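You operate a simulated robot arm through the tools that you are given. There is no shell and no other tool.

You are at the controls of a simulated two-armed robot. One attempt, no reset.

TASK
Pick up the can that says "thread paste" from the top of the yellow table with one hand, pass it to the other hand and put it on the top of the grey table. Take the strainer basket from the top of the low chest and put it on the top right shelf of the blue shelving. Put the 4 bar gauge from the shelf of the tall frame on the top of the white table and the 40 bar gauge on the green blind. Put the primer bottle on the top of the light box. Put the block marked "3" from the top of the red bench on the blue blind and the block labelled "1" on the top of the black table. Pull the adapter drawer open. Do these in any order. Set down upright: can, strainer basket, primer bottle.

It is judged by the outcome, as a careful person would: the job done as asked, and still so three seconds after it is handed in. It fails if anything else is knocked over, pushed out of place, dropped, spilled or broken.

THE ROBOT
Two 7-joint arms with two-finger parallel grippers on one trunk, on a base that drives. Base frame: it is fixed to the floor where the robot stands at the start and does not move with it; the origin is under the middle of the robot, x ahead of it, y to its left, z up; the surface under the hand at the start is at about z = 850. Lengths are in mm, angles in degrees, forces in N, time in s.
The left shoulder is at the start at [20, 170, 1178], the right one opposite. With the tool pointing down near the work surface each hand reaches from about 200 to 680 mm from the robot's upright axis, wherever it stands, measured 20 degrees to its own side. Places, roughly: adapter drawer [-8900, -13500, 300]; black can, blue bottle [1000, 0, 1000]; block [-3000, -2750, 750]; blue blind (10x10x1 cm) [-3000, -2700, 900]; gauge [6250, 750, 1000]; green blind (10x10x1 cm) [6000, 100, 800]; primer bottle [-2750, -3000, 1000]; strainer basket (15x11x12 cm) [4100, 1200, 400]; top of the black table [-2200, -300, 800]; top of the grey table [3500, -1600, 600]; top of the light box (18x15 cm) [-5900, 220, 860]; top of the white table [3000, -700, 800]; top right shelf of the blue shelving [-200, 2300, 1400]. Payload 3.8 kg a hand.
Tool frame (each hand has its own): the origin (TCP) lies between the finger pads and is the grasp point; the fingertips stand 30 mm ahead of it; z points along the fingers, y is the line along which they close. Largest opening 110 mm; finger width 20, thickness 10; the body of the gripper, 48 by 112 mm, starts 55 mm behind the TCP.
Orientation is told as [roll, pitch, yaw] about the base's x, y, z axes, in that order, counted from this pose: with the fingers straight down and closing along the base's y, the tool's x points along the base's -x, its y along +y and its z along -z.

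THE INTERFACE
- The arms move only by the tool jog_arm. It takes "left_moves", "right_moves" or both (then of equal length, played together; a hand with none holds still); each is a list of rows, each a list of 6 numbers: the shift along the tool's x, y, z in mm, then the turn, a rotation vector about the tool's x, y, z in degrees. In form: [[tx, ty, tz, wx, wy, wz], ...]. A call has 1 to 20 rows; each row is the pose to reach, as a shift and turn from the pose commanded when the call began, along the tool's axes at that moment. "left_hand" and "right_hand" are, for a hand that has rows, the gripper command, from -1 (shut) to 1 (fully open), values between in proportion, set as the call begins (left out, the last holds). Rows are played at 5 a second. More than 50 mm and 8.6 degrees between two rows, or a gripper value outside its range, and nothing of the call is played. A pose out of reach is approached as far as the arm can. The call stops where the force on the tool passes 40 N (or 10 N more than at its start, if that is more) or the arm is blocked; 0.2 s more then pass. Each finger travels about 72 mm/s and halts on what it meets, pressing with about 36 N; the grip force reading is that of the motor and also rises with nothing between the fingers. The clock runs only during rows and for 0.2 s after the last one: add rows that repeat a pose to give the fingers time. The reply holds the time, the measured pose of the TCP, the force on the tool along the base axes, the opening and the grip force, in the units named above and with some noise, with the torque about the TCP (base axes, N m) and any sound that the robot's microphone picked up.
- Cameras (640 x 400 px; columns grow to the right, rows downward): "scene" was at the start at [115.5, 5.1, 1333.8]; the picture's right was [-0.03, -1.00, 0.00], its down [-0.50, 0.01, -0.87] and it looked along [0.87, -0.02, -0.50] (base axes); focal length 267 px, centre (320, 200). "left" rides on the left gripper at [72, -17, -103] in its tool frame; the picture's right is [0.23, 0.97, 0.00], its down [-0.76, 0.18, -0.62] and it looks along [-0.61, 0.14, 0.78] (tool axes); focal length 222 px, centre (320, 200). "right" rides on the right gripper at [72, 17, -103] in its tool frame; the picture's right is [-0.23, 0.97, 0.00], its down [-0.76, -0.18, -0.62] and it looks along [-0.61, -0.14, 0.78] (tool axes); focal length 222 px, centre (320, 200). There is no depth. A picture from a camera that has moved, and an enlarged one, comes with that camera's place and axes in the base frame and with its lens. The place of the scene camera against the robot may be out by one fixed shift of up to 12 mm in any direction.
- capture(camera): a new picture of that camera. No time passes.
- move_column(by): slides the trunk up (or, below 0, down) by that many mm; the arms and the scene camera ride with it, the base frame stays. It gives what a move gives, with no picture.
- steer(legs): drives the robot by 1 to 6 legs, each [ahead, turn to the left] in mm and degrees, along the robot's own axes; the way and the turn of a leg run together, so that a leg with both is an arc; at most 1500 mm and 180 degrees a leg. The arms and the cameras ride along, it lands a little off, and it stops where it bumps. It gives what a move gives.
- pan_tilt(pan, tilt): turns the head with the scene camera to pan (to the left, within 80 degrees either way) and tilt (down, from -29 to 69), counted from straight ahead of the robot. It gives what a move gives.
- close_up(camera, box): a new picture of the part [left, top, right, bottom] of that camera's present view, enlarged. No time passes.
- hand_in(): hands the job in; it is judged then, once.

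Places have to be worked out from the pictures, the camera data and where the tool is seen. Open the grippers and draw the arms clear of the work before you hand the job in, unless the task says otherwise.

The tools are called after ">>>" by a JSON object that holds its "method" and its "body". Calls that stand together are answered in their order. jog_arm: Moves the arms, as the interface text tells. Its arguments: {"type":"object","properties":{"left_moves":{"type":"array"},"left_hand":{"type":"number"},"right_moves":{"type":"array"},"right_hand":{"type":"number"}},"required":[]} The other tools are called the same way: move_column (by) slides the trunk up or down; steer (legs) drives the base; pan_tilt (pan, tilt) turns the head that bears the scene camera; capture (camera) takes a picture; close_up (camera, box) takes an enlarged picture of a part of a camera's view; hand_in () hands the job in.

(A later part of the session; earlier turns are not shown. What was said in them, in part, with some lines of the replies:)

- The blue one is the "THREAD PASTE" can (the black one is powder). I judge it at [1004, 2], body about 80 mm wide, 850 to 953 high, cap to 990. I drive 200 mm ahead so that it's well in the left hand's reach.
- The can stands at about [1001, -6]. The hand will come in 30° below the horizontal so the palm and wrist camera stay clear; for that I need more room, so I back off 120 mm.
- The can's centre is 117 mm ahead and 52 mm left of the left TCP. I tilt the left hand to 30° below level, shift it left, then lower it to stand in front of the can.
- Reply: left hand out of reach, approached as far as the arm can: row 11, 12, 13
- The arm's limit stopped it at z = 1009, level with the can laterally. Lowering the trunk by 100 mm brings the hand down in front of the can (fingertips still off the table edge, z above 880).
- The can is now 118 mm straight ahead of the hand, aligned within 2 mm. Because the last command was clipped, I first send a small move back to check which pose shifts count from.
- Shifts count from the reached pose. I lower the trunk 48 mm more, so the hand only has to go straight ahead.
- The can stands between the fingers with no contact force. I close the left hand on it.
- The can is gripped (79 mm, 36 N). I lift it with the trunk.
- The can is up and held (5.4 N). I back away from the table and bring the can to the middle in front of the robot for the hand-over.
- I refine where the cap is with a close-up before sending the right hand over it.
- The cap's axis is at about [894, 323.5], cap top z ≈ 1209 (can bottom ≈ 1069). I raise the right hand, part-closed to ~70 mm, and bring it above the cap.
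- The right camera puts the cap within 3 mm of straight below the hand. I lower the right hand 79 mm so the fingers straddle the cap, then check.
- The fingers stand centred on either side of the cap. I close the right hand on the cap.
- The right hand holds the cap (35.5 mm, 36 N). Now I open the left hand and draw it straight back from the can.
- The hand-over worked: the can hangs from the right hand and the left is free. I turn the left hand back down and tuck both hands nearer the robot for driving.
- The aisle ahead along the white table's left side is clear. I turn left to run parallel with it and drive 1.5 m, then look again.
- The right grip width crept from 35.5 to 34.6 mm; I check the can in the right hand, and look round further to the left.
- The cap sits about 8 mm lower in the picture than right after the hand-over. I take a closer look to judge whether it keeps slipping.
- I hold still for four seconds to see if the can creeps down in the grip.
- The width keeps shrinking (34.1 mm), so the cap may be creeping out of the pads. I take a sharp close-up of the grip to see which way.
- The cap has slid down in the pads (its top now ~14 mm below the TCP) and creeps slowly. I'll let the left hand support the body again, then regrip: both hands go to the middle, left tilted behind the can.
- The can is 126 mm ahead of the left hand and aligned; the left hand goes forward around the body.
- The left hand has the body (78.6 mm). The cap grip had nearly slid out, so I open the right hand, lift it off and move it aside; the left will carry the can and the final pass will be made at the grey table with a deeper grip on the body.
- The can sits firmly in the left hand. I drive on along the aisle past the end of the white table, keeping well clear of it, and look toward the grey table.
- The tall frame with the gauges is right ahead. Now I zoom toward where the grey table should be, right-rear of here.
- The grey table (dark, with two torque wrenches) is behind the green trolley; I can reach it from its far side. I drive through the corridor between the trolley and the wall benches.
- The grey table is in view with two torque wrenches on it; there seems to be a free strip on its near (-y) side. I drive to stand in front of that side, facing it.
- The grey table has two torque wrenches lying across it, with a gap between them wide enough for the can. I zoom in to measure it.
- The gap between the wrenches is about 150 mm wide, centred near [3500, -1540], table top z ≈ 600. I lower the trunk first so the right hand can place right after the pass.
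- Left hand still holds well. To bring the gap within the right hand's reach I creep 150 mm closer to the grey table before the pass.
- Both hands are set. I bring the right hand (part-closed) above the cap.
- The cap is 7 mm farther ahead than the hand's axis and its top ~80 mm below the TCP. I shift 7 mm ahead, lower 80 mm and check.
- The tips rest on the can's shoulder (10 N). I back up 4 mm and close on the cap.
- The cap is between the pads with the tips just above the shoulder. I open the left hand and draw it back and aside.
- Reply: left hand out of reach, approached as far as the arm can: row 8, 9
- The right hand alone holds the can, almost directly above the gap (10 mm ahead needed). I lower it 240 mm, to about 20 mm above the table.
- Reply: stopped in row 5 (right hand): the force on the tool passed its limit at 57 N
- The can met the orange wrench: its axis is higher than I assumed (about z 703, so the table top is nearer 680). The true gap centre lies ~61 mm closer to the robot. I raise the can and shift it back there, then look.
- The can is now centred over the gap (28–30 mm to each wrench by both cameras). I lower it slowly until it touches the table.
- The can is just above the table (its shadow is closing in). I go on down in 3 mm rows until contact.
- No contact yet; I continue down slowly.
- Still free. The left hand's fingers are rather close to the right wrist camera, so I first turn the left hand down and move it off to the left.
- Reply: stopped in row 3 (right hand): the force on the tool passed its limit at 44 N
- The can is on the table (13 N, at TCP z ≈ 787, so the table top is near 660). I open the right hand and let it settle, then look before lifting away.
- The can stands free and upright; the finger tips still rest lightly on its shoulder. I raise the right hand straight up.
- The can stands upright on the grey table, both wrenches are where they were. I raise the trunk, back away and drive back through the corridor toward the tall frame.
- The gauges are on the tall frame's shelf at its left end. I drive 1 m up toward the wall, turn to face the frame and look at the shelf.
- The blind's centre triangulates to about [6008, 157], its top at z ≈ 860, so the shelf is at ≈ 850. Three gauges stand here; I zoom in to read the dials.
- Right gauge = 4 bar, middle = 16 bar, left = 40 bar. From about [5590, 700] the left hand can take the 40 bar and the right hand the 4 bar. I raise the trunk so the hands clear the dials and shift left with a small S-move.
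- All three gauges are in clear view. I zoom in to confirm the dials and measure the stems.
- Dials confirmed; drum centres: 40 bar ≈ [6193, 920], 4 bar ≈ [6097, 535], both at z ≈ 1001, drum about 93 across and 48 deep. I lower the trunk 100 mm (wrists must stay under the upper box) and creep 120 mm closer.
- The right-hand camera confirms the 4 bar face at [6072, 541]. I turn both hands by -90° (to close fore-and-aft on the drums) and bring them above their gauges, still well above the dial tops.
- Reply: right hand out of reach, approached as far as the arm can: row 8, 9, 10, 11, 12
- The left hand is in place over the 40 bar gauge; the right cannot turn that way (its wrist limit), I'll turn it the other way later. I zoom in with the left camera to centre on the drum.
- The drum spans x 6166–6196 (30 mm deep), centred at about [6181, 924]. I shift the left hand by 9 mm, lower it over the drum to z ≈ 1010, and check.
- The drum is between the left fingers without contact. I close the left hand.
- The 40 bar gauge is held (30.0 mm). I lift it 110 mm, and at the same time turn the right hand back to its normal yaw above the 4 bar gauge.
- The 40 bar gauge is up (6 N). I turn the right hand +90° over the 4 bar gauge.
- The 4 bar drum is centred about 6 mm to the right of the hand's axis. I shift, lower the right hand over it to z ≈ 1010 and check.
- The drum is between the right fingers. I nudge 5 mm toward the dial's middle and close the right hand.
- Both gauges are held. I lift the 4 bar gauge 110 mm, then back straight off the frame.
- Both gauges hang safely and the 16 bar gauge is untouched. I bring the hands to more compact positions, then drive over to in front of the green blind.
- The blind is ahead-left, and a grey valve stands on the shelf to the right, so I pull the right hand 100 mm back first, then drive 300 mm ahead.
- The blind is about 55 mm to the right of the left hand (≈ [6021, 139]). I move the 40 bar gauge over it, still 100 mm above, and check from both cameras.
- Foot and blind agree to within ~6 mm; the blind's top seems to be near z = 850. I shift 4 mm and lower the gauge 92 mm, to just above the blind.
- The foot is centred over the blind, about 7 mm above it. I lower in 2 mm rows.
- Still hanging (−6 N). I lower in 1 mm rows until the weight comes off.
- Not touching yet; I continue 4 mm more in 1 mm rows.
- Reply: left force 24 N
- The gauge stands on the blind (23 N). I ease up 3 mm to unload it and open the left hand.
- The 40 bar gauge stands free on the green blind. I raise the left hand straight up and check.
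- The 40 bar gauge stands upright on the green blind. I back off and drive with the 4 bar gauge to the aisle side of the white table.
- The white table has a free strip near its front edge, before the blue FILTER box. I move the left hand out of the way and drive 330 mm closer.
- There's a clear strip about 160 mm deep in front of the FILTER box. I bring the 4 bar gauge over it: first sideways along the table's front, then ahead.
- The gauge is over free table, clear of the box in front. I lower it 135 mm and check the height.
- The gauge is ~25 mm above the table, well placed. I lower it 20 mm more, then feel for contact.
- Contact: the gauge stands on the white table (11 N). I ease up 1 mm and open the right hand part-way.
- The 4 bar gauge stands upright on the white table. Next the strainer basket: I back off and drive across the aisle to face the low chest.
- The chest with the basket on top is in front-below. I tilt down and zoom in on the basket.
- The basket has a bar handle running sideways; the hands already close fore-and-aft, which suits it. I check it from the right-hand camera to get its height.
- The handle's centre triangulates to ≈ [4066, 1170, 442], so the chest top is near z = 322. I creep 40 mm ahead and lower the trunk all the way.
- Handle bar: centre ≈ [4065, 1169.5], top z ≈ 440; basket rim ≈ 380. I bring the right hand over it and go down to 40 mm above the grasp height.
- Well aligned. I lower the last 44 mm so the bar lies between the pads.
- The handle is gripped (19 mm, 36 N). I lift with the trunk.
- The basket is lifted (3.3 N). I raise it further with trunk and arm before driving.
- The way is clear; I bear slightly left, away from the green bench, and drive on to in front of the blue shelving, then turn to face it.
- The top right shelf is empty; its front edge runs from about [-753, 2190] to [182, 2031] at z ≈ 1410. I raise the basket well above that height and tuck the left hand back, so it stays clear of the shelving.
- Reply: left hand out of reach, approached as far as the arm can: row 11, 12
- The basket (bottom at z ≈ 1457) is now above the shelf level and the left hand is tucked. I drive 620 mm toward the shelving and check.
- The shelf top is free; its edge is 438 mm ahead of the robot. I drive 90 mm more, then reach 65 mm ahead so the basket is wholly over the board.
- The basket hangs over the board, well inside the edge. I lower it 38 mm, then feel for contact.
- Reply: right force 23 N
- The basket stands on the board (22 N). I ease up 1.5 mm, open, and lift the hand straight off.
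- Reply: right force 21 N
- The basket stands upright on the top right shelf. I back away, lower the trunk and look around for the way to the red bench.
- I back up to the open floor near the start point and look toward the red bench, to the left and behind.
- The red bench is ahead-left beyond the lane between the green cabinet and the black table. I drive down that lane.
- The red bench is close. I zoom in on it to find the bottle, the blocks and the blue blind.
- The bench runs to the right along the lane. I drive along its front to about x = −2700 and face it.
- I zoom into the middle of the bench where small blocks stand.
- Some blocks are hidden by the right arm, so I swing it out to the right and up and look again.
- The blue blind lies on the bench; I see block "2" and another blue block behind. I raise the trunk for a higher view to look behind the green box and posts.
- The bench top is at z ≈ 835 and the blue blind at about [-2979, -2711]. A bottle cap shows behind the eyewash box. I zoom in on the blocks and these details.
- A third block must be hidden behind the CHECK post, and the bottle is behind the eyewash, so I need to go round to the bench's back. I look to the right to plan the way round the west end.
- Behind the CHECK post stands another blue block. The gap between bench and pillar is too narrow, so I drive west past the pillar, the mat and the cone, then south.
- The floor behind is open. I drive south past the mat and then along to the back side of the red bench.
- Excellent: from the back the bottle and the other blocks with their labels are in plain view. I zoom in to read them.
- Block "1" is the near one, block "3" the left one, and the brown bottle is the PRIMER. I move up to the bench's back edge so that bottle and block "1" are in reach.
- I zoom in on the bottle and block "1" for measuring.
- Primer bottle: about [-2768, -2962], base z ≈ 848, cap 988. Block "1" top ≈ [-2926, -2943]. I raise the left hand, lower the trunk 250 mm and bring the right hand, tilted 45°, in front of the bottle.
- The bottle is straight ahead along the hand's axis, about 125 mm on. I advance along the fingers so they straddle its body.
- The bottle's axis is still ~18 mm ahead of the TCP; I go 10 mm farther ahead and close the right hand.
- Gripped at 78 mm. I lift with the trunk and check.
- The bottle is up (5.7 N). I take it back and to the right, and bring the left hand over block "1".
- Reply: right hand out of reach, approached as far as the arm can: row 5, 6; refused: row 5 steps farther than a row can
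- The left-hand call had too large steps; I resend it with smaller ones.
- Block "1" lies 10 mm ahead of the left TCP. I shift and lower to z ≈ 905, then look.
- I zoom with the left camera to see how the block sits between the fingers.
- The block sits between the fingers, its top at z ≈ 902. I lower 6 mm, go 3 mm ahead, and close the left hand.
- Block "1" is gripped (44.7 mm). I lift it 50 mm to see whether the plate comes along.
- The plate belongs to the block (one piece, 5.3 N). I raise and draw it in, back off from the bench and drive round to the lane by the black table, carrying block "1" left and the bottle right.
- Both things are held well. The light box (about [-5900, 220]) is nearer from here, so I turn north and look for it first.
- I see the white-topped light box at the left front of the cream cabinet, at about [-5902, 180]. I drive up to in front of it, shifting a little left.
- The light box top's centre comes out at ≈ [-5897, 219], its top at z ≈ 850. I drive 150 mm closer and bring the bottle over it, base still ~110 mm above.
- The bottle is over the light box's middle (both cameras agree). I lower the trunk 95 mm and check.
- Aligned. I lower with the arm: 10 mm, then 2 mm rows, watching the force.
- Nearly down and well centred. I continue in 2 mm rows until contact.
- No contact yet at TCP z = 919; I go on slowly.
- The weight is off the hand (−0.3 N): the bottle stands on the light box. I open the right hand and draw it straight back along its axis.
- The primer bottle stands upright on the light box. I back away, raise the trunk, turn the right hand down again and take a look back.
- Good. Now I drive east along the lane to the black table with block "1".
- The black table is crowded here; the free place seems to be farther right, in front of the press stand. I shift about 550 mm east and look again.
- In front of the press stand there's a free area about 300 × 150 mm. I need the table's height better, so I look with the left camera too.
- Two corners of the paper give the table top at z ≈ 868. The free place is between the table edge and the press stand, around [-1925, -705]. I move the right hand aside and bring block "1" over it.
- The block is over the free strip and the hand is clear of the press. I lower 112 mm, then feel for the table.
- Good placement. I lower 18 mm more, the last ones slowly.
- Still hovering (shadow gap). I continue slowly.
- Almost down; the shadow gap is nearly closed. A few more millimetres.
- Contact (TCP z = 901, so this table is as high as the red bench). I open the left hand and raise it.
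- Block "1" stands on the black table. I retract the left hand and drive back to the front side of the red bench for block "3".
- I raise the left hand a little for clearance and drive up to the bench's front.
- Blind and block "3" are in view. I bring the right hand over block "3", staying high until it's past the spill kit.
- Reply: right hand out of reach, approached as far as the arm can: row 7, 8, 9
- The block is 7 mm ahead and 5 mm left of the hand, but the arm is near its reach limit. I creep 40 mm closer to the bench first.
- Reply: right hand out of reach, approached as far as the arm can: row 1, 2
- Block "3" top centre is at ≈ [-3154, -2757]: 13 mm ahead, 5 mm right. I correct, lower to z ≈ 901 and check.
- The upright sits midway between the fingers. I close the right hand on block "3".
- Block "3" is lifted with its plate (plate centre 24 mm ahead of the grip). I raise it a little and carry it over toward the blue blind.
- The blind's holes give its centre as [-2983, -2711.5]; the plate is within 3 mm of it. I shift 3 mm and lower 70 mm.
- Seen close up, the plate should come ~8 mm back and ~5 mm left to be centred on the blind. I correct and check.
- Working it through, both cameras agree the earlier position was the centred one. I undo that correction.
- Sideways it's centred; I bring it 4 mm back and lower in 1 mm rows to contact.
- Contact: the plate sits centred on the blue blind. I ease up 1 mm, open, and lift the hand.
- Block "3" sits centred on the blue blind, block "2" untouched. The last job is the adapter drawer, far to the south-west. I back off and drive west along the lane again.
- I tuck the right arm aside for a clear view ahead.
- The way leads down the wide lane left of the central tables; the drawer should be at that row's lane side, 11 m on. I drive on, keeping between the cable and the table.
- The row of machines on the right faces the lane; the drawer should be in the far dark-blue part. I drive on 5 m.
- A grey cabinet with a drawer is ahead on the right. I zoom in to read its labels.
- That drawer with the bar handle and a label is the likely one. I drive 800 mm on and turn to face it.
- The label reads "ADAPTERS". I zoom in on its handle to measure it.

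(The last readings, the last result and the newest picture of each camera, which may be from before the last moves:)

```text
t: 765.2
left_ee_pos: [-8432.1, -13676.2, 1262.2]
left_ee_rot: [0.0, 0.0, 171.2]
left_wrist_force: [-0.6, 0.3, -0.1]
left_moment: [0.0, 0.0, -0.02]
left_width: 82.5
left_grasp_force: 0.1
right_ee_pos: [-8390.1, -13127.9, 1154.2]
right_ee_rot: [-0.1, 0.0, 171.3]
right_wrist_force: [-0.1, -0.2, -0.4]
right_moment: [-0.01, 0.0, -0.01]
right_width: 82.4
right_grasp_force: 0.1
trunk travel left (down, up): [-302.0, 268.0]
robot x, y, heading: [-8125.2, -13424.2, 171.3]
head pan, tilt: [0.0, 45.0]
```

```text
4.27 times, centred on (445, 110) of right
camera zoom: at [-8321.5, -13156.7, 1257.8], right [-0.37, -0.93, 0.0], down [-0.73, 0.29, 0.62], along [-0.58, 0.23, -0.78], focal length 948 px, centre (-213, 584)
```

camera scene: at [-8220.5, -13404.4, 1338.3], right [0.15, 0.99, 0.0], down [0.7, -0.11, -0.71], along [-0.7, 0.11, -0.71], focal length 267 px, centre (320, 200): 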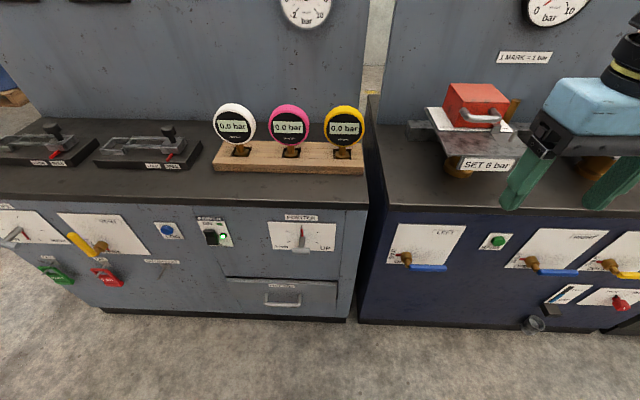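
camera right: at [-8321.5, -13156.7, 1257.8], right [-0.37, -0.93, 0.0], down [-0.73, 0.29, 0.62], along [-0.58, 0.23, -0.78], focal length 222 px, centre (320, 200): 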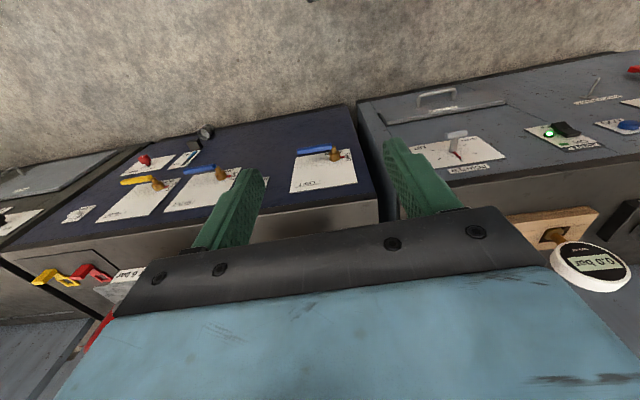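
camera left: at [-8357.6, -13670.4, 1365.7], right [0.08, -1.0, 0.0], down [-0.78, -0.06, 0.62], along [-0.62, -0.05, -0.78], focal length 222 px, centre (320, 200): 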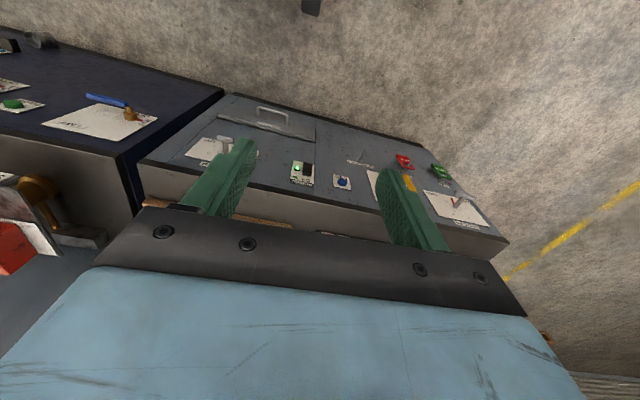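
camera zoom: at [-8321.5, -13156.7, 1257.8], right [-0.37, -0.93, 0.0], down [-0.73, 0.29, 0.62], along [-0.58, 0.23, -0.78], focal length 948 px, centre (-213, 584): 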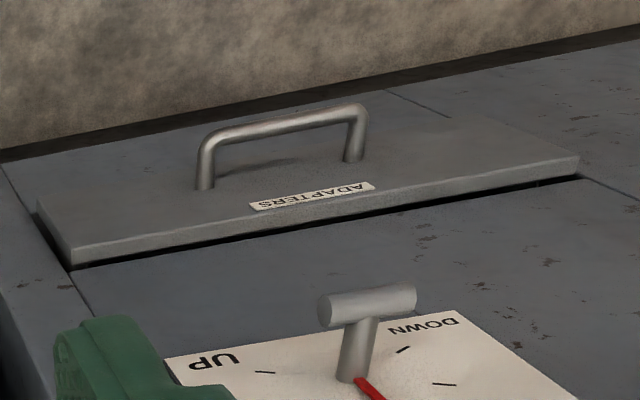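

The handle bar's centre is at ≈ [-8677, -13483, 363], standing 38 mm off the drawer face. I move 60 mm closer and lower the trunk fully; the left hand will clamp the bar from above, tilted away from the face.

>>> {"method": "steer", "body": {"legs": [[60, 0]]}}

>>> {"method": "move_column", "body": {"by": -295}}

>>> {"method": "jog_arm", "body": {"left_moves": [[-10, -13, 15, 0, 0, -8.2], [-20, -27, 30, 0, 0, -16.4], [-30, -40, 45, 0, 0, -24.6], [-40, -54, 60, 0, 0, -32.8], [-50, -67, 80, 0, 0, -41], [-60, -81, 105, 0, 0, -49.2], [-70, -94, 135, 0, 0, -57.4], [-80, -108, 170, 0, 0, -65.6], [-90, -121, 205, 0, 0, -73.8], [-95, -135, 240, 0, 0, -82], [-100, -146, 275, 0, 0, -90], [-100, -146, 310, 0, 0, -90]], "left_hand": -0.4}}

>>> {"method": "capture", "body": {"camera": "left"}}

>>> {"method": "capture", "body": {"camera": "scene"}}

```text
t: 766.1
left_ee_pos: [-8492.8, -13668.2, 1262.2]
left_ee_rot: [0.0, 0.1, 171.3]
left_wrist_force: [-0.3, 0.9, -0.5]
left_moment: [-0.01, -0.01, 0.03]
left_width: 82.7
left_grasp_force: 0.1
right_ee_pos: [-8450.3, -13118.1, 1153.4]
right_ee_rot: [-0.1, 0.0, 171.1]
right_wrist_force: [-1.0, -0.3, -0.7]
right_moment: [0.0, -0.06, 0.01]
right_width: 82.6
right_grasp_force: 0.1
trunk travel left (down, up): [-302.0, 268.0]
robot x, y, heading: [-8179.7, -13414.2, 171.1]
head pan, tilt: [0.0, 45.0]
```

```text
t: 769.1
left_ee_pos: [-8491.6, -13668.0, 966.6]
left_ee_rot: [0.0, 0.1, 171.3]
left_wrist_force: [0.2, 0.0, -0.9]
left_moment: [0.01, -0.02, 0.01]
left_width: 82.6
left_grasp_force: 0.1
right_ee_pos: [-8449.4, -13120.1, 858.2]
right_ee_rot: [-0.1, 0.0, 171.2]
right_wrist_force: [-0.2, -0.4, 0.8]
right_moment: [0.01, 0.03, 0.0]
right_width: 82.3
right_grasp_force: 0.0
trunk travel left (down, up): [-7.0, 563.0]
robot x, y, heading: [-8183.3, -13419.6, 171.2]
head pan, tilt: [0.0, 45.0]
```

```text
t: 771.7
left_ee_pos: [-8567.4, -13507.8, 655.1]
left_ee_rot: [0.1, 0.0, -98.7]
left_wrist_force: [0.2, -0.1, 0.1]
left_moment: [-0.01, -0.01, -0.01]
left_width: 32.9
left_grasp_force: 0.1
right_ee_pos: [-8450.0, -13119.4, 858.3]
right_ee_rot: [0.0, 0.0, 171.2]
right_wrist_force: [0.9, 0.1, 0.4]
right_moment: [0.0, -0.02, 0.03]
right_width: 82.3
right_grasp_force: 0.1
trunk travel left (down, up): [-7.0, 563.0]
robot x, y, heading: [-8182.0, -13419.1, 171.0]
head pan, tilt: [0.0, 45.0]
```

```text
taken
camera left: at [-8572.3, -13432.9, 759.6], right [1.0, 0.08, 0.0], down [0.06, -0.78, 0.62], along [0.05, -0.62, -0.78], focal length 222 px, centre (320, 200)
```

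left: 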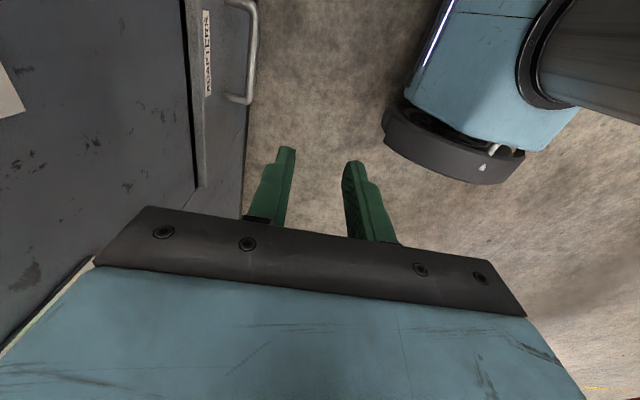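

```text
taken
camera scene: at [-8279.9, -13395.4, 1043.3], right [0.15, 0.99, 0.0], down [0.7, -0.11, -0.71], along [-0.7, 0.11, -0.71], focal length 267 px, centre (320, 200)
```

scene: 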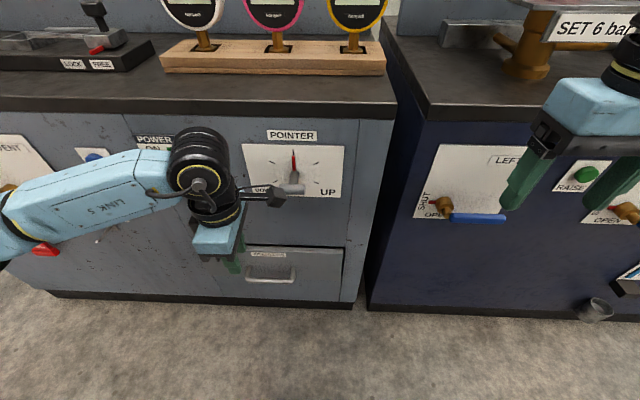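

The left camera sees handle and fingers side-on. I lower the hand and tilt it 20° forward, still 100 mm short of the handle.

>>> {"method": "jog_arm", "body": {"left_moves": [[0, 0, 35, 5, 0, 0], [0, 0, 70, 10, 0, 0], [0, 0, 105, 15, 0, 0], [0, 0, 140, 20, 0, 0], [0, 0, 180, 20, 0, 0], [0, 0, 180, 20, 0, 0]], "left_hand": -0.4}}

>>> {"method": "capture", "body": {"camera": "left"}}

>>> {"method": "capture", "body": {"camera": "scene"}}

```text
t: 773.1
left_ee_pos: [-8565.6, -13509.3, 476.1]
left_ee_rot: [-19.9, 0.0, -98.8]
left_wrist_force: [-0.1, -0.2, 0.0]
left_moment: [0.01, -0.03, 0.0]
left_width: 32.8
left_grasp_force: 0.2
right_ee_pos: [-8448.5, -13119.1, 858.0]
right_ee_rot: [-0.1, 0.1, 171.3]
right_wrist_force: [0.0, -0.2, -0.3]
right_moment: [0.01, -0.01, 0.0]
right_width: 82.3
right_grasp_force: 0.1
trunk travel left (down, up): [-7.0, 563.0]
robot x, y, heading: [-8180.4, -13422.8, 171.5]
head pan, tilt: [0.0, 45.0]
```

```text
taken
camera left: at [-8535.6, -13439.9, 579.9], right [0.94, 0.08, -0.33], down [0.26, -0.81, 0.53], along [-0.22, -0.58, -0.78], focal length 222 px, centre (320, 200)
```

left: 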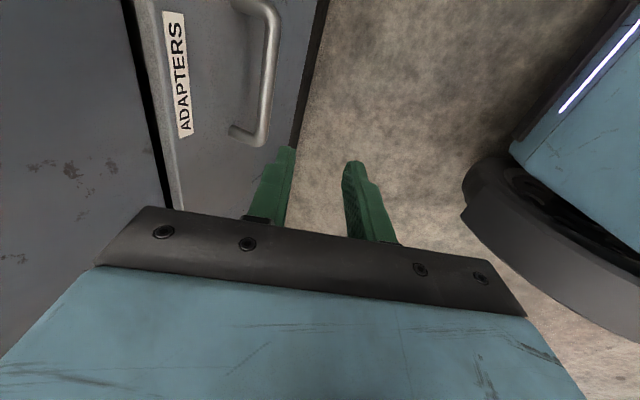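

```text
taken
camera scene: at [-8279.9, -13395.4, 1043.3], right [0.15, 0.99, 0.0], down [0.7, -0.11, -0.71], along [-0.7, 0.11, -0.71], focal length 267 px, centre (320, 200)
```

scene: 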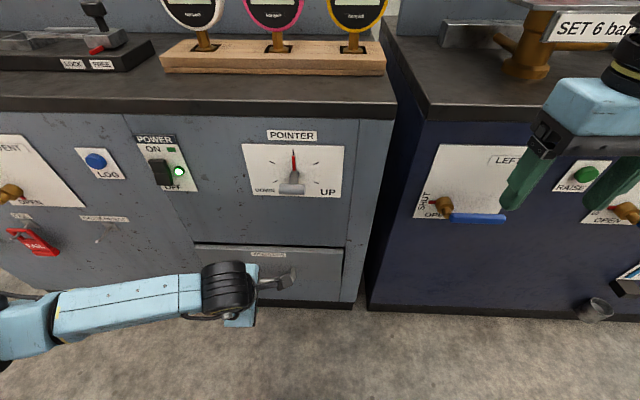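

The tilt works. I zoom in with the left camera to refine the bar's position relative to the fingers.

>>> {"method": "close_up", "body": {"camera": "left", "box": [200, 0, 400, 220]}}

```text
1.82 times, centred on (300, 110) of left
camera zoom: at [-8535.6, -13439.9, 579.9], right [0.94, 0.08, -0.33], down [0.26, -0.81, 0.53], along [-0.22, -0.58, -0.78], focal length 404 px, centre (356, 364)
```

zoom: 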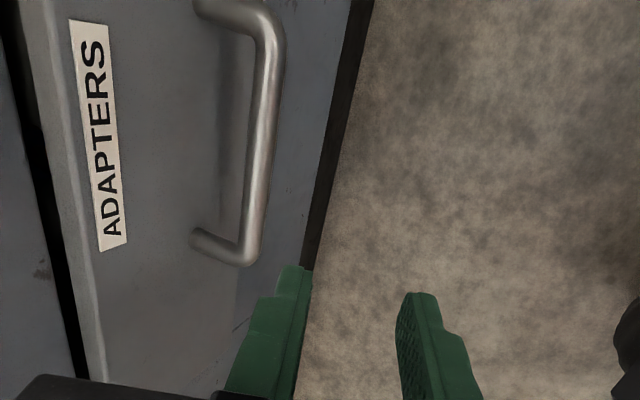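

Bar: height z ≈ 355, 112 mm ahead of the TCP. I advance to just above it (finger tips still 20 mm higher than the bar) and look.

>>> {"method": "jog_arm", "body": {"left_moves": [[0, -16.2, 43.2, 0, 0, 0], [0, -32.1, 87.2, 0, 0, 0], [0, -50, 93.5, 0, 0, 0], [0, -69.7, 100.9, 0, 0, 0], [0, -69.7, 100.9, 0, 0, 0]], "left_hand": -0.4}}

>>> {"method": "capture", "body": {"camera": "left"}}

>>> {"method": "close_up", "body": {"camera": "left", "box": [220, 60, 400, 230]}}

>>> {"method": "close_up", "body": {"camera": "scene", "box": [180, 220, 360, 320]}}

```text
t: 774.3
left_ee_pos: [-8666.6, -13494.3, 405.7]
left_ee_rot: [-19.9, -0.1, -98.8]
left_wrist_force: [-0.6, -0.2, -0.2]
left_moment: [0.0, -0.03, -0.01]
left_width: 33.0
left_grasp_force: 0.0
right_ee_pos: [-8448.7, -13119.4, 858.0]
right_ee_rot: [-0.1, 0.1, 171.2]
right_wrist_force: [0.5, 0.1, 0.1]
right_moment: [-0.01, 0.0, -0.01]
right_width: 82.5
right_grasp_force: 0.2
trunk travel left (down, up): [-7.0, 563.0]
robot x, y, heading: [-8182.8, -13422.6, 171.5]
head pan, tilt: [0.0, 45.0]
```

```text
taken
camera left: at [-8635.3, -13424.1, 509.3], right [0.94, 0.08, -0.33], down [0.26, -0.81, 0.53], along [-0.22, -0.58, -0.78], focal length 222 px, centre (320, 200)
```

left: 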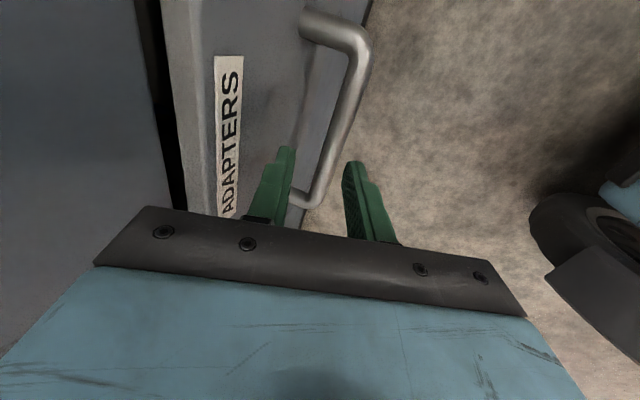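

```text
2.35 times, centred on (310, 145) of left
camera zoom: at [-8635.3, -13424.1, 509.3], right [0.94, 0.08, -0.33], down [0.26, -0.81, 0.53], along [-0.22, -0.58, -0.78], focal length 523 px, centre (344, 329)
```

zoom: 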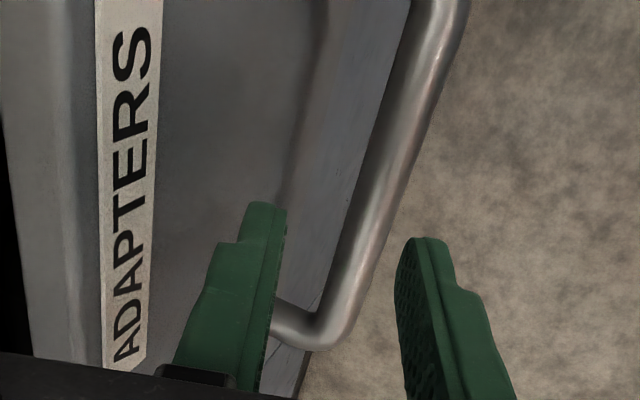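

```text
3.56 times, centred on (270, 270) of scene
camera zoom: at [-8279.9, -13395.3, 1043.3], right [0.15, 0.99, 0.0], down [0.7, -0.11, -0.71], along [-0.7, 0.11, -0.71], focal length 950 px, centre (498, -49)
```

zoom: 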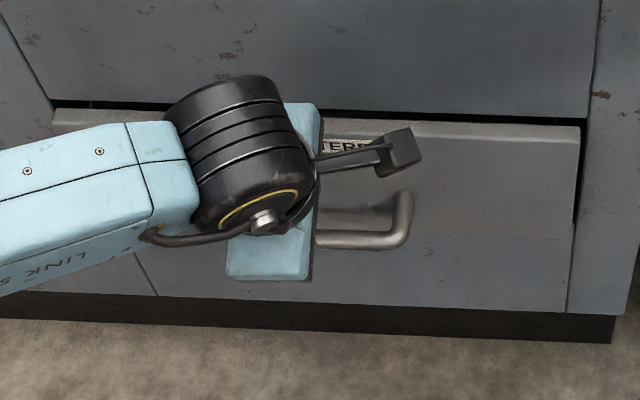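

The bar lies between the two fingers in this view. I go 4 mm ahead and 40 mm straight down, in small rows, so the front finger passes behind the bar.

>>> {"method": "jog_arm", "body": {"left_moves": [[0, -3.4, 1.2, 0, 0, 0], [0, 0, 10.6, 0, 0, 0], [0, 3.4, 20, 0, 0, 0], [0, 6.9, 29.4, 0, 0, 0], [0, 10.4, 39.1, 0, 0, 0], [0, 10.4, 39.1, 0, 0, 0]], "left_hand": -0.4}}

>>> {"method": "capture", "body": {"camera": "left"}}

>>> {"method": "close_up", "body": {"camera": "left", "box": [220, 60, 400, 230]}}

```text
t: 775.7
left_ee_pos: [-8668.7, -13493.4, 366.3]
left_ee_rot: [-20.0, 0.1, -98.8]
left_wrist_force: [0.1, 0.1, -0.2]
left_moment: [0.0, -0.02, -0.03]
left_width: 33.0
left_grasp_force: 0.1
right_ee_pos: [-8448.4, -13119.2, 858.5]
right_ee_rot: [0.0, 0.0, 171.2]
right_wrist_force: [0.2, 0.4, 0.2]
right_moment: [0.01, -0.01, 0.02]
right_width: 82.7
right_grasp_force: 0.1
trunk travel left (down, up): [-7.0, 563.0]
robot x, y, heading: [-8182.2, -13419.3, 171.3]
head pan, tilt: [0.0, 45.0]
```

```text
taken
camera left: at [-8638.2, -13423.9, 468.2], right [0.94, 0.08, -0.33], down [0.26, -0.81, 0.53], along [-0.22, -0.58, -0.78], focal length 222 px, centre (320, 200)
```

left: 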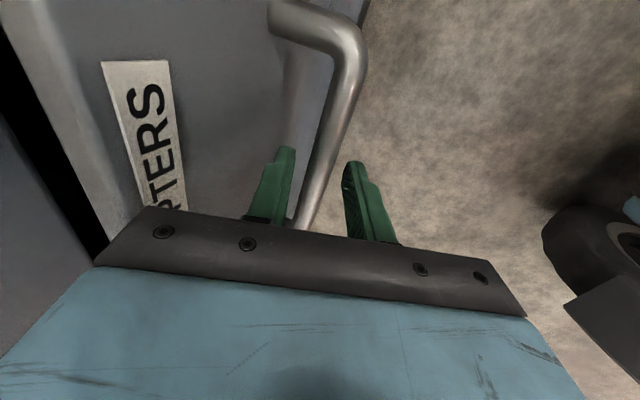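

```text
2.35 times, centred on (310, 145) of left
camera zoom: at [-8638.2, -13423.9, 468.2], right [0.94, 0.08, -0.33], down [0.26, -0.81, 0.53], along [-0.22, -0.58, -0.78], focal length 523 px, centre (344, 329)
```

zoom: 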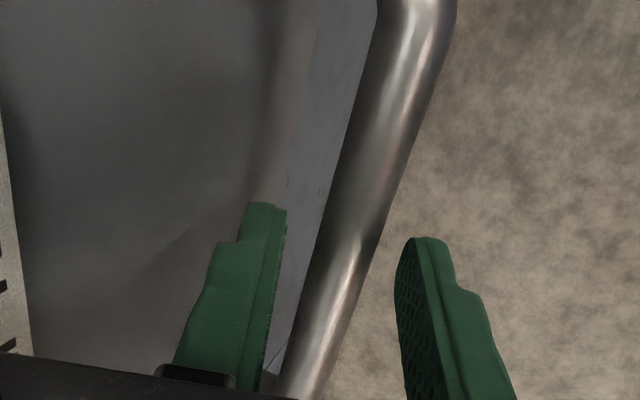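

The bar is between the fingers, well above the tips. I close the left hand on it.

>>> {"method": "jog_arm", "body": {"left_moves": [[0, 0, 0, 0, 0, 0], [0, 0, 0, 0, 0, 0], [0, 0, 0, 0, 0, 0], [0, 0, 0, 0, 0, 0]], "left_hand": -1}}

>>> {"method": "close_up", "body": {"camera": "left", "box": [220, 60, 400, 230]}}

```text
t: 776.7
left_ee_pos: [-8666.9, -13493.5, 366.0]
left_ee_rot: [-19.9, -0.1, -98.8]
left_wrist_force: [-1.8, 0.3, 0.3]
left_moment: [-0.47, 0.12, -0.93]
left_width: 16.2
left_grasp_force: 44.5
right_ee_pos: [-8449.8, -13119.6, 857.9]
right_ee_rot: [-0.1, 0.0, 171.2]
right_wrist_force: [0.1, -0.2, 0.7]
right_moment: [-0.01, -0.02, -0.02]
right_width: 82.5
right_grasp_force: 0.1
trunk travel left (down, up): [-7.0, 563.0]
robot x, y, heading: [-8182.0, -13416.6, 171.2]
head pan, tilt: [0.0, 45.0]
```

```text
2.35 times, centred on (310, 145) of left
camera zoom: at [-8638.4, -13423.8, 468.5], right [0.94, 0.08, -0.33], down [0.26, -0.81, 0.53], along [-0.22, -0.58, -0.78], focal length 523 px, centre (344, 329)
```

zoom: 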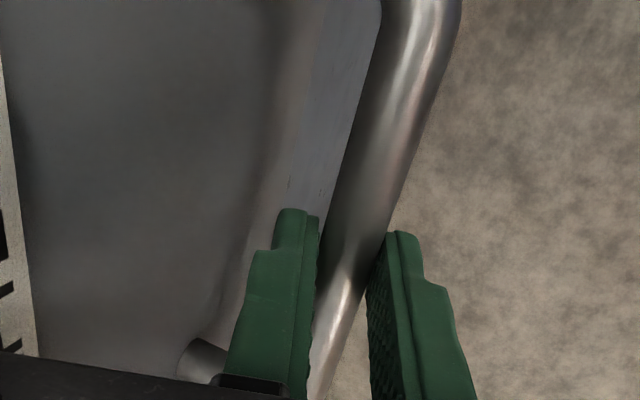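

The bar is clamped (16 mm). I pull by driving the base slowly backward, first 80 mm.

>>> {"method": "steer", "body": {"legs": [[-80, 0]]}}

>>> {"method": "capture", "body": {"camera": "scene"}}

>>> {"method": "capture", "body": {"camera": "left"}}

```text
t: 777.8
left_ee_pos: [-8591.8, -13507.9, 365.1]
left_ee_rot: [-19.9, -0.2, -98.6]
left_wrist_force: [-3.1, -18.1, 8.6]
left_moment: [-0.44, 0.12, -0.77]
left_width: 16.2
left_grasp_force: 45.2
right_ee_pos: [-8370.6, -13131.6, 858.2]
right_ee_rot: [0.0, 0.0, 171.1]
right_wrist_force: [-0.5, -0.1, 0.7]
right_moment: [0.01, 0.01, -0.01]
right_width: 82.3
right_grasp_force: 0.1
trunk travel left (down, up): [-7.0, 563.0]
robot x, y, heading: [-8102.4, -13431.0, 171.4]
head pan, tilt: [0.0, 45.0]
```

```text
taken
camera scene: at [-8200.8, -13408.1, 1043.4], right [0.15, 0.99, 0.0], down [0.7, -0.11, -0.71], along [-0.7, 0.11, -0.71], focal length 267 px, centre (320, 200)
```

scene: 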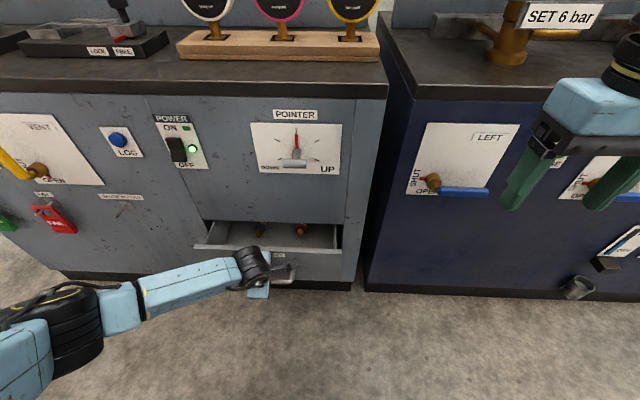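

```text
taken
camera left: at [-8560.5, -13438.5, 468.2], right [0.94, 0.09, -0.33], down [0.26, -0.81, 0.53], along [-0.22, -0.58, -0.78], focal length 222 px, centre (320, 200)
```

left: 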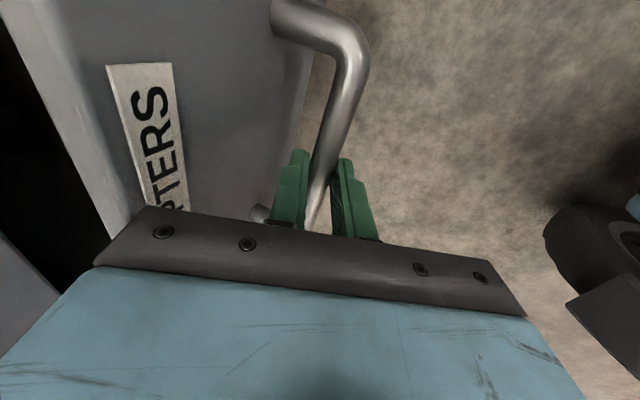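

The drawer is coming out. I pull on 120 mm more.

>>> {"method": "steer", "body": {"legs": [[-120, 0]]}}

>>> {"method": "capture", "body": {"camera": "scene"}}

>>> {"method": "capture", "body": {"camera": "left"}}

```text
t: 779.0
left_ee_pos: [-8474.2, -13532.0, 364.7]
left_ee_rot: [-20.1, -0.8, -98.2]
left_wrist_force: [-5.0, -25.0, 11.9]
left_moment: [-1.26, 0.39, -0.54]
left_width: 16.3
left_grasp_force: 45.2
right_ee_pos: [-8251.7, -13150.3, 858.8]
right_ee_rot: [0.0, -0.1, 171.2]
right_wrist_force: [0.0, 0.4, -0.1]
right_moment: [0.03, -0.01, 0.02]
right_width: 82.5
right_grasp_force: 0.2
trunk travel left (down, up): [-7.0, 563.0]
robot x, y, heading: [-7984.4, -13449.9, 171.0]
head pan, tilt: [0.0, 45.0]
```

```text
taken
camera scene: at [-8082.0, -13426.6, 1043.4], right [0.15, 0.99, 0.0], down [0.7, -0.11, -0.71], along [-0.7, 0.11, -0.71], focal length 267 px, centre (320, 200)
```

scene: 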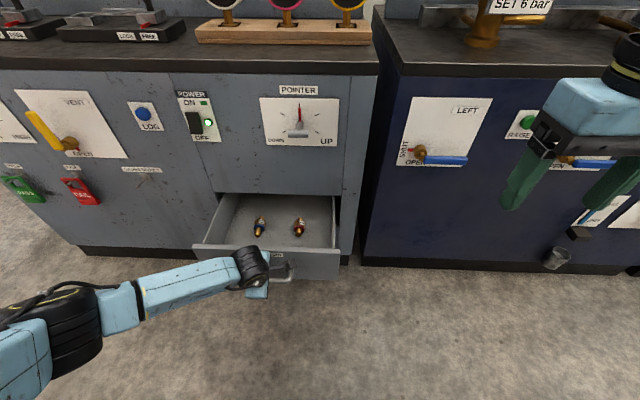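

```text
taken
camera left: at [-8443.6, -13460.4, 467.4], right [0.94, 0.09, -0.34], down [0.27, -0.8, 0.54], along [-0.22, -0.59, -0.77], focal length 222 px, centre (320, 200)
```

left: 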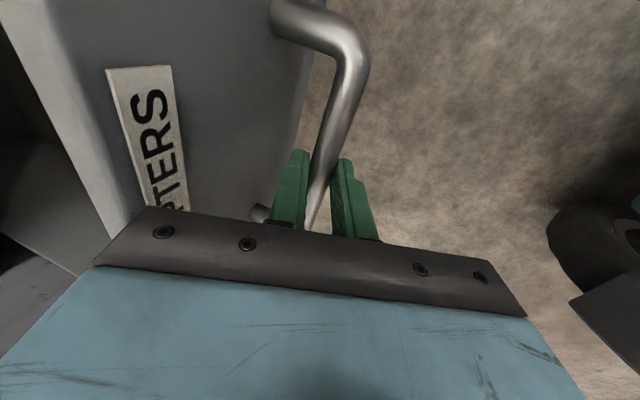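

The drawer is open about 195 mm. There's some sideways force from my heading being 2° off the slide; I relieve that with the arm and pull a little farther.

>>> {"method": "jog_arm", "body": {"left_moves": [[-4, 0, 0, 0, 0, 0], [-8, 0, 0, 0, 0, 0]], "left_hand": -1}}

>>> {"method": "steer", "body": {"legs": [[-50, 0]]}}

>>> {"method": "capture", "body": {"camera": "scene"}}

>>> {"method": "close_up", "body": {"camera": "scene", "box": [170, 160, 370, 300]}}

```text
t: 779.6
left_ee_pos: [-8472.0, -13532.3, 364.7]
left_ee_rot: [-20.0, -0.1, -98.8]
left_wrist_force: [4.4, 25.9, -6.1]
left_moment: [-0.53, 0.14, -0.84]
left_width: 16.4
left_grasp_force: 45.4
right_ee_pos: [-8252.9, -13148.5, 859.0]
right_ee_rot: [0.0, 0.1, 171.2]
right_wrist_force: [0.2, -0.4, -0.1]
right_moment: [0.0, -0.02, 0.02]
right_width: 82.3
right_grasp_force: 0.1
trunk travel left (down, up): [-7.0, 563.0]
robot x, y, heading: [-7985.3, -13451.3, 171.2]
head pan, tilt: [0.0, 45.0]
```

```text
t: 780.5
left_ee_pos: [-8425.1, -13541.9, 366.0]
left_ee_rot: [-19.8, -0.4, -98.7]
left_wrist_force: [4.8, 22.7, -7.9]
left_moment: [0.52, -0.17, -1.16]
left_width: 16.3
left_grasp_force: 44.3
right_ee_pos: [-8203.3, -13157.4, 859.0]
right_ee_rot: [0.0, 0.2, 171.2]
right_wrist_force: [0.1, -0.2, -0.7]
right_moment: [-0.03, 0.02, -0.05]
right_width: 82.6
right_grasp_force: 0.0
trunk travel left (down, up): [-7.0, 563.0]
robot x, y, heading: [-7933.6, -13455.1, 171.3]
head pan, tilt: [0.0, 45.0]
```

```text
taken
camera scene: at [-8033.9, -13433.1, 1043.2], right [0.15, 0.99, 0.0], down [0.7, -0.11, -0.71], along [-0.7, 0.11, -0.71], focal length 267 px, centre (320, 200)
```

scene: 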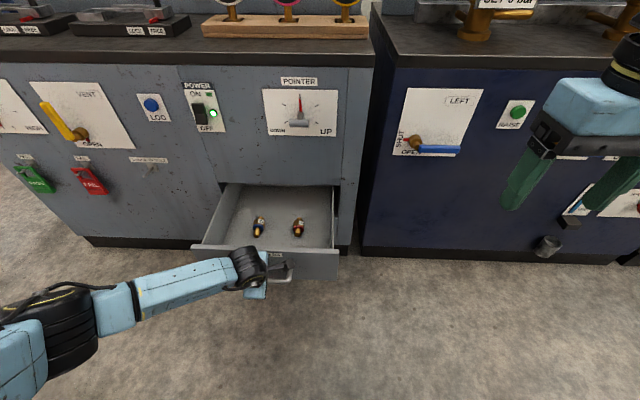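

```text
2.86 times, centred on (270, 230) of scene
camera zoom: at [-8033.9, -13433.1, 1043.2], right [0.15, 0.99, 0.0], down [0.7, -0.11, -0.71], along [-0.7, 0.11, -0.71], focal length 764 px, centre (463, 114)
```

zoom: 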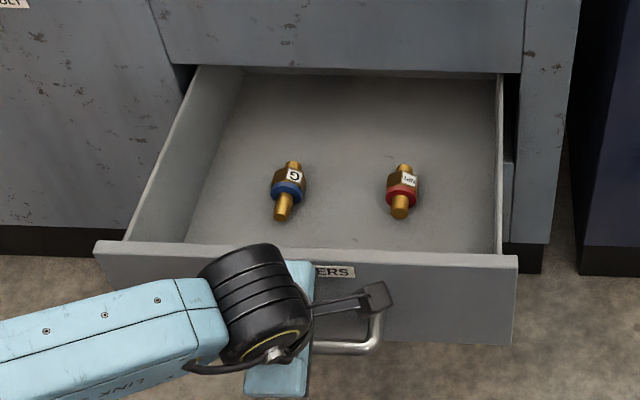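

Open ~245 mm and sliding easily. I pull 50 mm more and check for the end stop.

>>> {"method": "steer", "body": {"legs": [[-50, 0]]}}

>>> {"method": "capture", "body": {"camera": "scene"}}

```text
t: 781.5
left_ee_pos: [-8375.7, -13550.5, 365.2]
left_ee_rot: [-20.0, -0.6, -98.5]
left_wrist_force: [-1.0, -8.6, 2.8]
left_moment: [-0.14, 0.05, -0.97]
left_width: 16.2
left_grasp_force: 45.3
right_ee_pos: [-8154.3, -13165.1, 858.6]
right_ee_rot: [0.0, 0.1, 171.2]
right_wrist_force: [-0.6, 0.8, -0.5]
right_moment: [0.0, 0.02, -0.03]
right_width: 82.6
right_grasp_force: 0.1
trunk travel left (down, up): [-7.0, 563.0]
robot x, y, heading: [-7888.0, -13466.1, 171.1]
head pan, tilt: [0.0, 45.0]
```

```text
taken
camera scene: at [-7984.5, -13441.6, 1043.3], right [0.15, 0.99, 0.0], down [0.7, -0.11, -0.71], along [-0.7, 0.11, -0.71], focal length 267 px, centre (320, 200)
```

scene: 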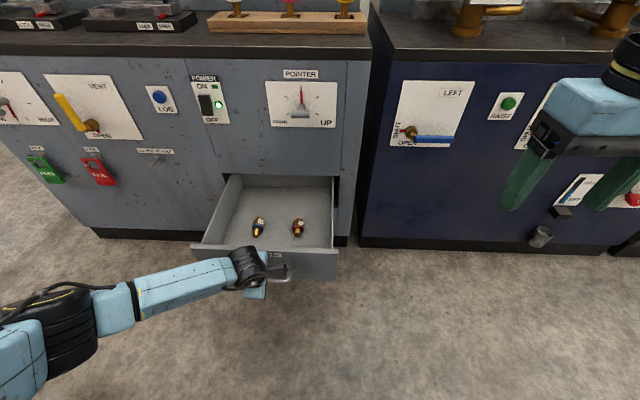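

About 295 mm open, still no resistance. I try 20 mm more, watching the force.

>>> {"method": "steer", "body": {"legs": [[-20, 0]]}}

>>> {"method": "close_up", "body": {"camera": "scene", "box": [170, 160, 370, 300]}}

```text
t: 782.2
left_ee_pos: [-8357.0, -13554.8, 365.4]
left_ee_rot: [-19.9, -0.8, -98.6]
left_wrist_force: [-0.2, -6.2, 3.2]
left_moment: [0.17, -0.01, -1.08]
left_width: 16.1
left_grasp_force: 45.1
right_ee_pos: [-8133.9, -13168.6, 858.0]
right_ee_rot: [0.0, -0.1, 171.2]
right_wrist_force: [0.2, -0.2, -0.1]
right_moment: [-0.01, -0.03, 0.0]
right_width: 82.6
right_grasp_force: 0.1
trunk travel left (down, up): [-7.0, 563.0]
robot x, y, heading: [-7872.8, -13469.2, 171.1]
head pan, tilt: [0.0, 45.0]
```

```text
2.86 times, centred on (270, 230) of scene
camera zoom: at [-7964.7, -13444.5, 1043.3], right [0.15, 0.99, 0.0], down [0.7, -0.11, -0.71], along [-0.7, 0.11, -0.71], focal length 764 px, centre (463, 114)
```

zoom: 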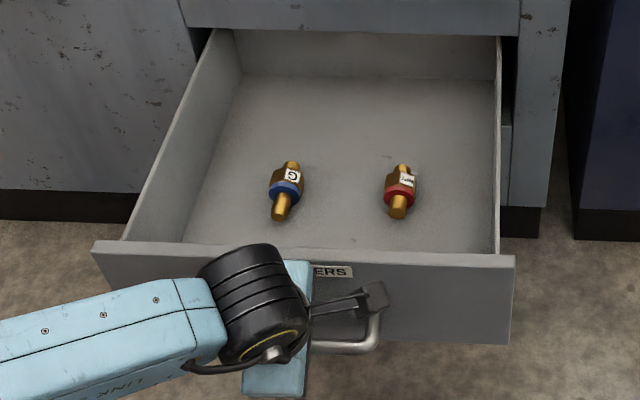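

The drawer's back wall now shows: it's fully open. I release the handle and lift the fingers straight up off the bar.

>>> {"method": "jog_arm", "body": {"left_moves": [[0, 0, 0, 0, 0, 0], [0, 0, 0, 0, 0, 0], [0, 0, 0, 0, 0, 0]], "left_hand": -0.4}}

>>> {"method": "close_up", "body": {"camera": "left", "box": [220, 60, 400, 230]}}

>>> {"method": "jog_arm", "body": {"left_moves": [[0, -3.4, -9.4, 0, 0, 0], [0, -6.8, -18.8, 0, 0, 0], [0, -10.3, -28.2, 0, 0, 0], [0, -15.4, -42.3, 0, 0, 0], [0, -20.5, -56.4, 0, 0, 0], [0, -27.4, -75.2, 0, 0, 0]], "left_hand": -0.4}}

>>> {"method": "capture", "body": {"camera": "left"}}

>>> {"method": "capture", "body": {"camera": "scene"}}

```text
t: 783.0
left_ee_pos: [-8356.4, -13555.0, 364.6]
left_ee_rot: [-20.0, -0.9, -98.5]
left_wrist_force: [-0.6, -0.1, 0.1]
left_moment: [-0.01, -0.02, 0.02]
left_width: 32.7
left_grasp_force: 0.1
right_ee_pos: [-8134.1, -13167.8, 857.7]
right_ee_rot: [0.0, 0.2, 171.1]
right_wrist_force: [0.1, 0.4, -0.4]
right_moment: [0.04, 0.0, 0.01]
right_width: 82.4
right_grasp_force: 0.0
trunk travel left (down, up): [-7.0, 563.0]
robot x, y, heading: [-7870.5, -13468.1, 171.0]
head pan, tilt: [0.0, 45.0]
```

```text
2.35 times, centred on (310, 145) of left
camera zoom: at [-8325.9, -13484.7, 467.5], right [0.94, 0.08, -0.34], down [0.26, -0.8, 0.54], along [-0.22, -0.59, -0.78], focal length 523 px, centre (344, 329)
```

zoom: 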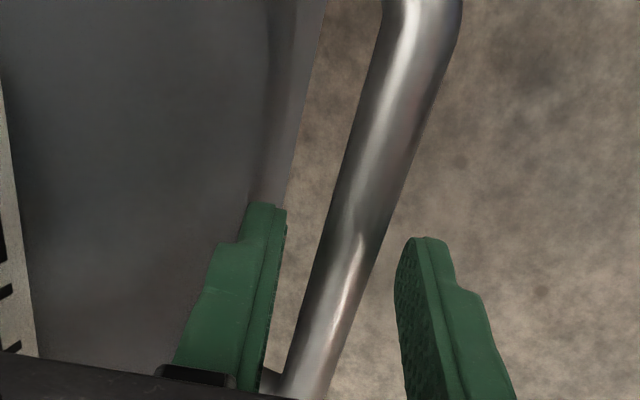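

```text
t: 784.4
left_ee_pos: [-8357.0, -13554.7, 445.1]
left_ee_rot: [-20.0, -0.7, -98.5]
left_wrist_force: [-0.3, 0.2, 0.8]
left_moment: [0.01, -0.01, 0.02]
left_width: 32.7
left_grasp_force: 0.0
right_ee_pos: [-8135.2, -13168.0, 858.3]
right_ee_rot: [0.0, 0.0, 171.2]
right_wrist_force: [0.5, -0.5, -0.2]
right_moment: [0.0, -0.01, 0.0]
right_width: 82.6
right_grasp_force: 0.1
trunk travel left (down, up): [-7.0, 563.0]
robot x, y, heading: [-7868.0, -13465.3, 171.2]
head pan, tilt: [0.0, 45.0]
```

```text
taken
camera left: at [-8326.4, -13483.5, 548.0], right [0.94, 0.08, -0.34], down [0.26, -0.8, 0.54], along [-0.22, -0.59, -0.78], focal length 222 px, centre (320, 200)
```

left: 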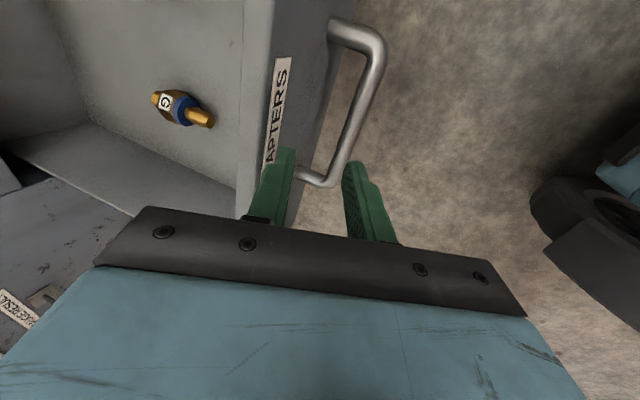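

```text
taken
camera scene: at [-7964.9, -13444.4, 1043.3], right [0.15, 0.99, 0.0], down [0.7, -0.11, -0.71], along [-0.7, 0.11, -0.71], focal length 267 px, centre (320, 200)
```

scene: 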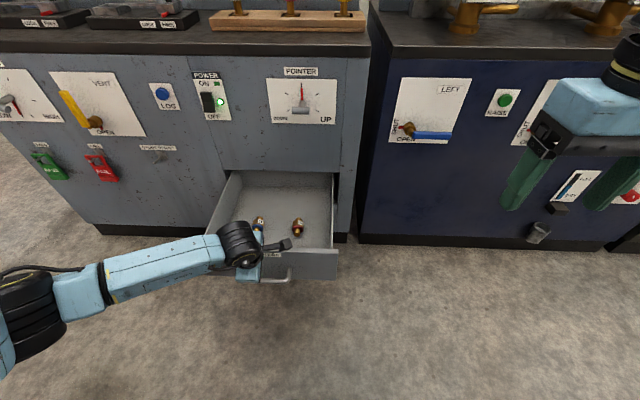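

The fingers are clear above the bar. I raise the trunk, back away, and set both hands to a neutral open pose.

>>> {"method": "move_column", "body": {"by": 150}}

>>> {"method": "steer", "body": {"legs": [[-400, 0]]}}

>>> {"method": "jog_arm", "body": {"left_moves": [[0, 0, -20, -7, 0, 0], [0, 0, -40, -14, 0, 0], [0, 0, -60, -20, 0, 0], [0, 0, -80, -20, 0, 0]], "right_moves": [[0, 0, 0, 0, 0, 0], [0, 0, 0, 0, 0, 0], [0, 0, 0, 0, 0, 0], [0, 0, 0, 0, 0, 0]], "left_hand": 1, "right_hand": 1}}

>>> {"method": "capture", "body": {"camera": "scene"}}

>>> {"method": "close_up", "body": {"camera": "scene", "box": [160, 80, 400, 230]}}

```text
t: 786.2
left_ee_pos: [-8356.5, -13553.4, 595.5]
left_ee_rot: [-20.0, -0.8, -98.6]
left_wrist_force: [0.6, 0.7, -0.1]
left_moment: [-0.01, 0.02, -0.01]
left_width: 33.1
left_grasp_force: 0.1
right_ee_pos: [-8134.3, -13168.2, 1008.2]
right_ee_rot: [0.1, 0.1, 171.1]
right_wrist_force: [0.3, 0.3, -0.2]
right_moment: [0.0, 0.05, 0.04]
right_width: 82.8
right_grasp_force: 0.0
trunk travel left (down, up): [-157.0, 413.0]
robot x, y, heading: [-7866.7, -13466.6, 171.3]
head pan, tilt: [0.0, 45.0]
```

```text
t: 788.7
left_ee_pos: [-7963.8, -13613.0, 594.8]
left_ee_rot: [-19.9, -0.9, -98.9]
left_wrist_force: [-0.6, -0.1, 0.1]
left_moment: [0.01, 0.01, 0.04]
left_width: 32.8
left_grasp_force: 0.0
right_ee_pos: [-7739.4, -13228.4, 1006.7]
right_ee_rot: [0.1, 0.0, 170.8]
right_wrist_force: [0.0, 0.5, 0.0]
right_moment: [-0.01, 0.01, 0.01]
right_width: 82.5
right_grasp_force: 0.1
trunk travel left (down, up): [-157.0, 413.0]
robot x, y, heading: [-7473.6, -13527.6, 170.8]
head pan, tilt: [0.0, 45.0]
```

```text
t: 789.7
left_ee_pos: [-7936.8, -13615.5, 670.7]
left_ee_rot: [0.2, -0.7, -98.9]
left_wrist_force: [-1.0, -0.7, -1.1]
left_moment: [0.03, -0.03, 0.0]
left_width: 110.0
left_grasp_force: 0.2
right_ee_pos: [-7738.7, -13228.4, 1008.5]
right_ee_rot: [-0.1, 0.1, 170.7]
right_wrist_force: [-0.2, -0.1, -0.7]
right_moment: [-0.01, 0.0, -0.02]
right_width: 110.0
right_grasp_force: 0.1
trunk travel left (down, up): [-157.0, 413.0]
robot x, y, heading: [-7473.8, -13530.5, 171.0]
head pan, tilt: [0.0, 45.0]
```

```text
taken
camera scene: at [-7571.4, -13505.8, 1193.3], right [0.16, 0.99, 0.0], down [0.7, -0.11, -0.71], along [-0.7, 0.11, -0.71], focal length 267 px, centre (320, 200)
```

scene: 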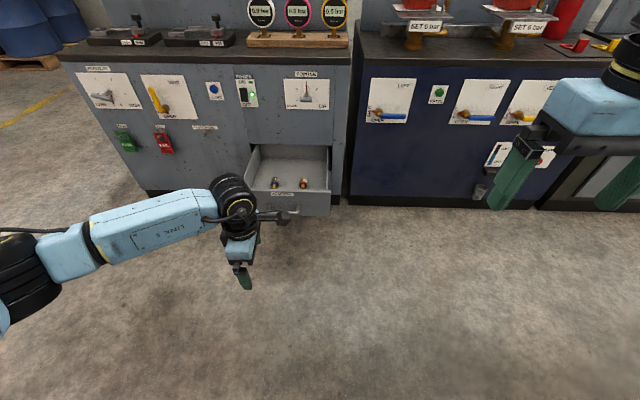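

```text
2.67 times, centred on (280, 155) of scene
camera zoom: at [-7571.4, -13505.8, 1193.3], right [0.16, 0.99, 0.0], down [0.7, -0.11, -0.71], along [-0.7, 0.11, -0.71], focal length 713 px, centre (427, 320)
```

zoom: 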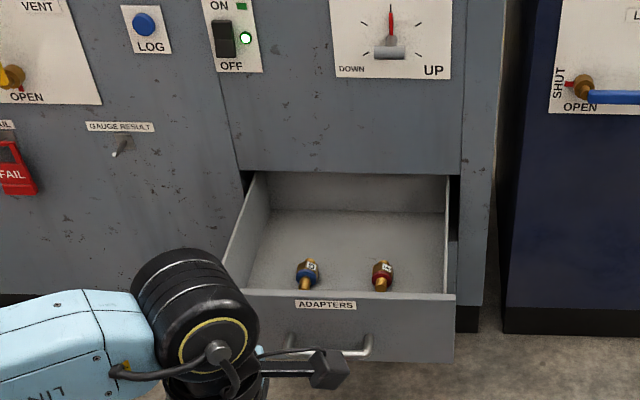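

Everything is in place: the can on the grey table, the basket on the top right shelf, the 4 bar gauge on the white table and the 40 bar on the green blind. The primer is on the light box, block "3" on the blue blind, block "1" on the black table, and the adapter drawer is open. Grippers are open and the arms clear, so I hand in.

>>> {"method": "hand_in", "body": {}}

```text
The job is handed in.
```

I did all the jobs and handed them in. My last look at each one showed it as asked, but no result came back with the hand-in.

- **Can:** the can labelled "THREAD PASTE" is the blue one. I picked it up with the left hand, passed it to the right, and it stands upright on the grey table between the two torque wrenches. The right hand's first grip on the cap slipped during the drive, so I took the can back in the left hand. I passed it to the right hand again at the grey table.
- **Strainer basket:** upright on the top right shelf of the blue shelving.
- **Gauges:** the 4 bar gauge stands on the white table, in front of the FILTER box. The 40 bar gauge stands on the green blind.
- **Primer bottle:** upright on the light box.
- **Blocks:** block "3" sits centred on the blue blind, and block "1" is on the black table in front of the press stand. Each block is one piece with the dark plate it stands on, so the plates moved with them.
- **Adapter drawer:** pulled out about 310 mm, until its back wall showed.

While I lowered the can the first time, it touched the orange-banded wrench on the grey table with about 57 N. Pictures before and after show the wrench in the same place. I saw nothing else moved or knocked over. Both grippers are open and the arms are clear.
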